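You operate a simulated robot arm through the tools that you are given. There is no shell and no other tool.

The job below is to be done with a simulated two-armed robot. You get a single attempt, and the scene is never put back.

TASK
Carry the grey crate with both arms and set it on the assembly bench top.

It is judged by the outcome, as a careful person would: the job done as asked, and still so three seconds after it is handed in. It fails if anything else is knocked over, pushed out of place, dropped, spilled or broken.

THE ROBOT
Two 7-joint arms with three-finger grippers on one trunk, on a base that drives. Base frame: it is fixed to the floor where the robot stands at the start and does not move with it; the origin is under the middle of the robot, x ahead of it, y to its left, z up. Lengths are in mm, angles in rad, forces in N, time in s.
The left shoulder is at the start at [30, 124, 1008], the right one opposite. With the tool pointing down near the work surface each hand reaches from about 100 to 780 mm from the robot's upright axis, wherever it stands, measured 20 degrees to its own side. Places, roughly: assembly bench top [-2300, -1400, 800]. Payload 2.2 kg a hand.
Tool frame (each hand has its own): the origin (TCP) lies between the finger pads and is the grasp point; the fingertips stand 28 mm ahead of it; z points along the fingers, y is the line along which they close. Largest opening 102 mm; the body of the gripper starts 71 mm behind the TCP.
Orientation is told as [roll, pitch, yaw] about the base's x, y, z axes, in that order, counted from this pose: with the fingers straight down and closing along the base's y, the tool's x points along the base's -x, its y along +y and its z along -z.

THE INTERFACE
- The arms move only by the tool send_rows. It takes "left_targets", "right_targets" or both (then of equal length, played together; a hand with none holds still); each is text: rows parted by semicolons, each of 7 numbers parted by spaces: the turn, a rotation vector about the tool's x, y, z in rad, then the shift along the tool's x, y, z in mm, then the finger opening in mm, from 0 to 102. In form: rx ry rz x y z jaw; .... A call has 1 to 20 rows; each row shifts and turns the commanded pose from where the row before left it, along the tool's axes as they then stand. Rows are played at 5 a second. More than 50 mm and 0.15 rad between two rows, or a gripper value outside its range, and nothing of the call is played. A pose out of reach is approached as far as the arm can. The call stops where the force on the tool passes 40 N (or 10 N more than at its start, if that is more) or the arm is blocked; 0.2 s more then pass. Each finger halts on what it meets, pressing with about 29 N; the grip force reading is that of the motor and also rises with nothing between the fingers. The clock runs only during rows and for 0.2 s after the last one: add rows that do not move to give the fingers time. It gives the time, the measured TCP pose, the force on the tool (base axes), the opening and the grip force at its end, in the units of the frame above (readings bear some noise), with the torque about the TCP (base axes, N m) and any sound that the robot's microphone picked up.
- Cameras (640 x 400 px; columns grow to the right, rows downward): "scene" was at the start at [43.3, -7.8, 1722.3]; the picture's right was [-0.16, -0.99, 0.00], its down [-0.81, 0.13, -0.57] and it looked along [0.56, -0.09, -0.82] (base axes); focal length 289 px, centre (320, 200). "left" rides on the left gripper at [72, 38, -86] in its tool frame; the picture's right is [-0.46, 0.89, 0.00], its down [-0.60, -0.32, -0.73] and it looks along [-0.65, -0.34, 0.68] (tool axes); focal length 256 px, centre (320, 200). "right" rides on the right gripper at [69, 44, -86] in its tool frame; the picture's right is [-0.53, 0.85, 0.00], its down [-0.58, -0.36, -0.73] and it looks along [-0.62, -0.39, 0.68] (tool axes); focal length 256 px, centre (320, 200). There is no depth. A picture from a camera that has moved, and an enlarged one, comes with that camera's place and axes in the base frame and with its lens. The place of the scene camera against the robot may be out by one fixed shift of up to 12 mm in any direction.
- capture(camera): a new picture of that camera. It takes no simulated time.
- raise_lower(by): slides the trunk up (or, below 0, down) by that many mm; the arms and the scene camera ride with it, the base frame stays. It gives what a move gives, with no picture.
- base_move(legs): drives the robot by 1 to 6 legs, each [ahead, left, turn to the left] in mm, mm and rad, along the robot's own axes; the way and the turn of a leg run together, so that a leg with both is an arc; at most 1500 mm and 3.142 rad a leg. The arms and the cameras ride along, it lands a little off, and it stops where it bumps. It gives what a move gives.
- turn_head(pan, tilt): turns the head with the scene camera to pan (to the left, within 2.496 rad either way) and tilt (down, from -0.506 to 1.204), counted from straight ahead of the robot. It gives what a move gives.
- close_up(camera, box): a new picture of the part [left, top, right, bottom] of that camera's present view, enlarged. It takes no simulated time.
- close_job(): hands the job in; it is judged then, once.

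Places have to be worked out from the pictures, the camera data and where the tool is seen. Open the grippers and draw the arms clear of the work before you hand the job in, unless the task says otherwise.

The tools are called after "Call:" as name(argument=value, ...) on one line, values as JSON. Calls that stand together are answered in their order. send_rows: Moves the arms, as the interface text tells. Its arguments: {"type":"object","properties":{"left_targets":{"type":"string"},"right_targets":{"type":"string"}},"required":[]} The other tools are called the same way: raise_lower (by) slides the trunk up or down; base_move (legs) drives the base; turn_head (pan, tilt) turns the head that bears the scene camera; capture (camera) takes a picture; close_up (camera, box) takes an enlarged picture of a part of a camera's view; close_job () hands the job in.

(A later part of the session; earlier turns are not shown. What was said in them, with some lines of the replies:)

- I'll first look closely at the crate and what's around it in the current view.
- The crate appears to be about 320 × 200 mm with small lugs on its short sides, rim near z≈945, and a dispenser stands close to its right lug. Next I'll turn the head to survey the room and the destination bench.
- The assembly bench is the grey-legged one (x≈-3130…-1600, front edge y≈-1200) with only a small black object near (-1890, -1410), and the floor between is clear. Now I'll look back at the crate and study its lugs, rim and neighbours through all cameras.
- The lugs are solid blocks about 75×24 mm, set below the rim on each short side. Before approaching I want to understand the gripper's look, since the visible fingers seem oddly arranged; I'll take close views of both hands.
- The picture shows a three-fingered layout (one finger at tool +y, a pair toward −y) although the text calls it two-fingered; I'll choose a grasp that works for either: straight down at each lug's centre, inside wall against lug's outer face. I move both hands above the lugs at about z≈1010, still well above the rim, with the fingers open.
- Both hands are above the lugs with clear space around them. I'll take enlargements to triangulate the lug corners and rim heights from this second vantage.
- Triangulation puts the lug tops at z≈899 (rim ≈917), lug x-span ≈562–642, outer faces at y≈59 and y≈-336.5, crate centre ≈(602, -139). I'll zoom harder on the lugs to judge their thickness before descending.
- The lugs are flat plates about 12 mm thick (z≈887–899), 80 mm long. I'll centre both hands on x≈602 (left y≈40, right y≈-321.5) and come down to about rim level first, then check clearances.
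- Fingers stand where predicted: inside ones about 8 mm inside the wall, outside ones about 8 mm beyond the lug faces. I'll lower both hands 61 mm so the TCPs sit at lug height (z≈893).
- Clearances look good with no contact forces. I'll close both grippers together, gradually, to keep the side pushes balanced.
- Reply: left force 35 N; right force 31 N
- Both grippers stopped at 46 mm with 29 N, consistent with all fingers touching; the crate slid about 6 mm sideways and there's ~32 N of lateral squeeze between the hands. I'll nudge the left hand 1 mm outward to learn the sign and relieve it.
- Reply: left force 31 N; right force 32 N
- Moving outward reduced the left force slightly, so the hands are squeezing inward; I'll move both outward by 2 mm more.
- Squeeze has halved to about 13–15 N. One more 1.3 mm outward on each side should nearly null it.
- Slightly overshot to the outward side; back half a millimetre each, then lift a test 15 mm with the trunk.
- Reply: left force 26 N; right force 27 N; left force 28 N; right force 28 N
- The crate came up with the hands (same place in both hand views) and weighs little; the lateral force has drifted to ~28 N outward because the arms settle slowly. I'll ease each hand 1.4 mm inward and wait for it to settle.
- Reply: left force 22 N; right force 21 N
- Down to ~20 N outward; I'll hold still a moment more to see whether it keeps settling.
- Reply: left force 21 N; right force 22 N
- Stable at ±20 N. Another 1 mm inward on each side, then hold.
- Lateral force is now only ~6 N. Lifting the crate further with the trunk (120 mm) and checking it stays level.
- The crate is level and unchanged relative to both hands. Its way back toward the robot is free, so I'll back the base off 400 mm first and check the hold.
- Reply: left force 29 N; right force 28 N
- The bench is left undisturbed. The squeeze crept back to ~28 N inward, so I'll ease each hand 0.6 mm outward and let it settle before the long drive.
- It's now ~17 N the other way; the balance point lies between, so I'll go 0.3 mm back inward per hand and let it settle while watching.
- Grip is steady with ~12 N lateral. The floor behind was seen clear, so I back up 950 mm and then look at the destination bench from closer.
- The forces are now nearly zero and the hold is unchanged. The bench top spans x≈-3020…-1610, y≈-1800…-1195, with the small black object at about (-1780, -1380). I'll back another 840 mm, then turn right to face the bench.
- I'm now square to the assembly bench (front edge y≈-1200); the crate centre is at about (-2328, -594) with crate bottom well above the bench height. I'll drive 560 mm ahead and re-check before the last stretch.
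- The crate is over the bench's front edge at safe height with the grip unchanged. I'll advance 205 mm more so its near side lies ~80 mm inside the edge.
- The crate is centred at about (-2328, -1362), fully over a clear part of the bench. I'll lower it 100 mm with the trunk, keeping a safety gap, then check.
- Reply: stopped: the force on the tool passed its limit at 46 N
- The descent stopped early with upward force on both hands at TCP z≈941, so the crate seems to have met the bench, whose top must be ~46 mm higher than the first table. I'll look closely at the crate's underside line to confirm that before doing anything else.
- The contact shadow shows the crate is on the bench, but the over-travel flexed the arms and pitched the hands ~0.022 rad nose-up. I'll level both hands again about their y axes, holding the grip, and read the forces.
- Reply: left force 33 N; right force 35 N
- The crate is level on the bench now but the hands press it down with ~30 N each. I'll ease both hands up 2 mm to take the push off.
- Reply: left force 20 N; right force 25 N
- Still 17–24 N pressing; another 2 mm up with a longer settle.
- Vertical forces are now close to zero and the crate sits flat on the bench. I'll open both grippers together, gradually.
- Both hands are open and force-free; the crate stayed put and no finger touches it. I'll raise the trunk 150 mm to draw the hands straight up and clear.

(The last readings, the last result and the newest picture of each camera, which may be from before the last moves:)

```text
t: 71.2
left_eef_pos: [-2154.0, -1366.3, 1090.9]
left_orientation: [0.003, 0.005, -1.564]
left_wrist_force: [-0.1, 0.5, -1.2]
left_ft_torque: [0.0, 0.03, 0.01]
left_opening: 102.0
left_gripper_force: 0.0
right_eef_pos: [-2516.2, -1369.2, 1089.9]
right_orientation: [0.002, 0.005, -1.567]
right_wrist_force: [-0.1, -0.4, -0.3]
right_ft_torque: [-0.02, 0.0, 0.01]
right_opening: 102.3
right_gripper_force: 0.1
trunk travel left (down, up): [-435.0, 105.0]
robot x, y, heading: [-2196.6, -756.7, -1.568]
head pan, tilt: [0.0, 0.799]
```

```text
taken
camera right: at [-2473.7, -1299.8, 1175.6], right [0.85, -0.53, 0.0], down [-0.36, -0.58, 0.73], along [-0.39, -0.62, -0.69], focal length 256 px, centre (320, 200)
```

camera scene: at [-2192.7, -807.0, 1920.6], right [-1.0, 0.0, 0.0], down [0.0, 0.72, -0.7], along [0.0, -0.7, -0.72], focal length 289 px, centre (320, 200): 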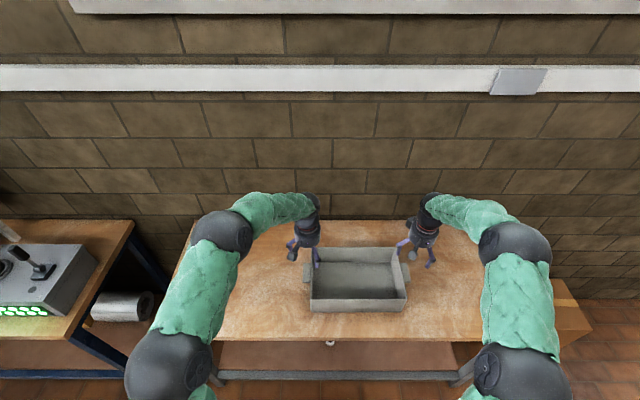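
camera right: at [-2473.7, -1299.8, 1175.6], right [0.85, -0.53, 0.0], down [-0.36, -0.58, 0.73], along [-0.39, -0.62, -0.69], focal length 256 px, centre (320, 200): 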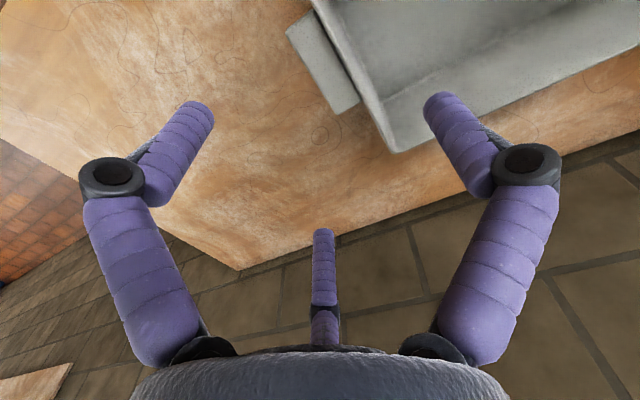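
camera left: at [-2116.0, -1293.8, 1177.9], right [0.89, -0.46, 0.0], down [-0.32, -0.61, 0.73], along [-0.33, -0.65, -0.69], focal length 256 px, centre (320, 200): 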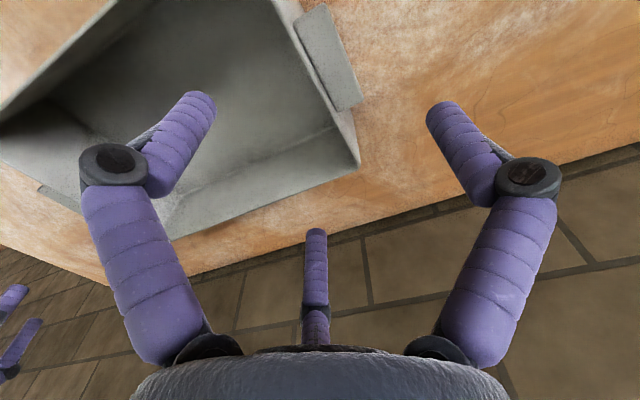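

The crate rests alone on the bench with the hands well above it. I'll back the base away 550 mm so the arms are clear of the bench, then check the whole bench including the black object.

Call:
base_move(legs=[[-550, 0, 0]])

Call:
capture(camera="scene")

Call:
close_up(camera="scene", box=[180, 100, 500, 260])

```text
t: 74.3
left_eef_pos: [-2159.4, -818.4, 1091.7]
left_orientation: [0.005, 0.003, -1.574]
left_wrist_force: [-0.2, 0.4, -0.1]
left_ft_torque: [-0.01, 0.01, -0.01]
left_opening: 101.9
left_gripper_force: 0.0
right_eef_pos: [-2520.9, -814.8, 1091.1]
right_orientation: [0.003, 0.006, -1.58]
right_wrist_force: [0.6, 0.7, 0.0]
right_ft_torque: [0.01, -0.01, -0.01]
right_opening: 102.1
right_gripper_force: 0.1
trunk travel left (down, up): [-435.0, 105.0]
robot x, y, heading: [-2195.2, -211.0, -1.579]
head pan, tilt: [0.0, 0.799]
```

```text
taken
camera scene: at [-2192.4, -257.1, 1920.8], right [-1.0, 0.01, 0.0], down [0.01, 0.72, -0.7], along [-0.01, -0.7, -0.72], focal length 289 px, centre (320, 200)
```

scene: 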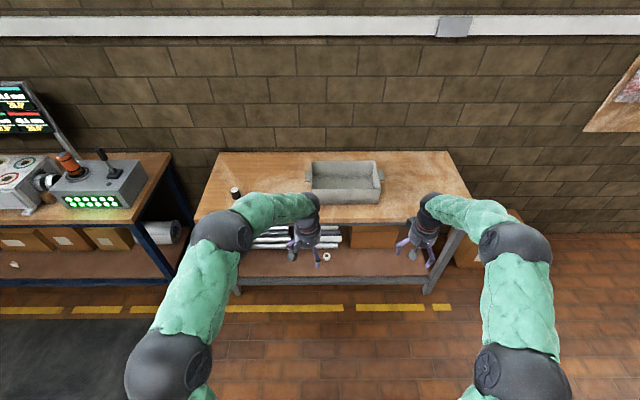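

```text
2.00 times, centred on (340, 180) of scene
camera zoom: at [-2192.4, -257.1, 1920.8], right [-1.0, 0.01, 0.0], down [0.01, 0.72, -0.7], along [-0.01, -0.7, -0.72], focal length 578 px, centre (280, 240)
```

zoom: 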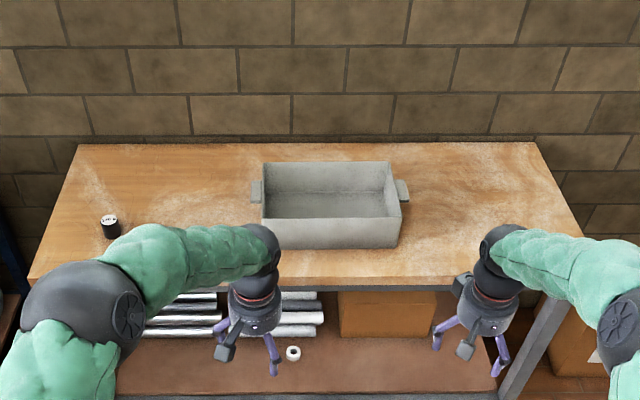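

The crate stands flat and fully on the assembly bench top. The black jar is upright where it was, the shelf items look untouched, and the grippers are open and clear, so I'm handing the job in.

Call:
close_job()

```text
The job is handed in.
```

The grey crate is on the assembly bench top, flat and about 80 mm in from the front edge. I carried it there with both arms, gripping it by its side lugs, and handed the job in.

- **Other objects:** in the pictures I took, nothing else on either bench was knocked or moved. The small black object on the assembly bench is still upright.
- **Set-down:** the assembly bench top is about 46 mm higher than the first table. The crate therefore touched down sooner than planned and briefly pressed on the bench with about 46 N. I eased that off before opening the grippers, and the crate didn't shift when I let go.
- **Robot now:** both grippers are open, and the arms are raised and backed about 550 mm away from the bench.
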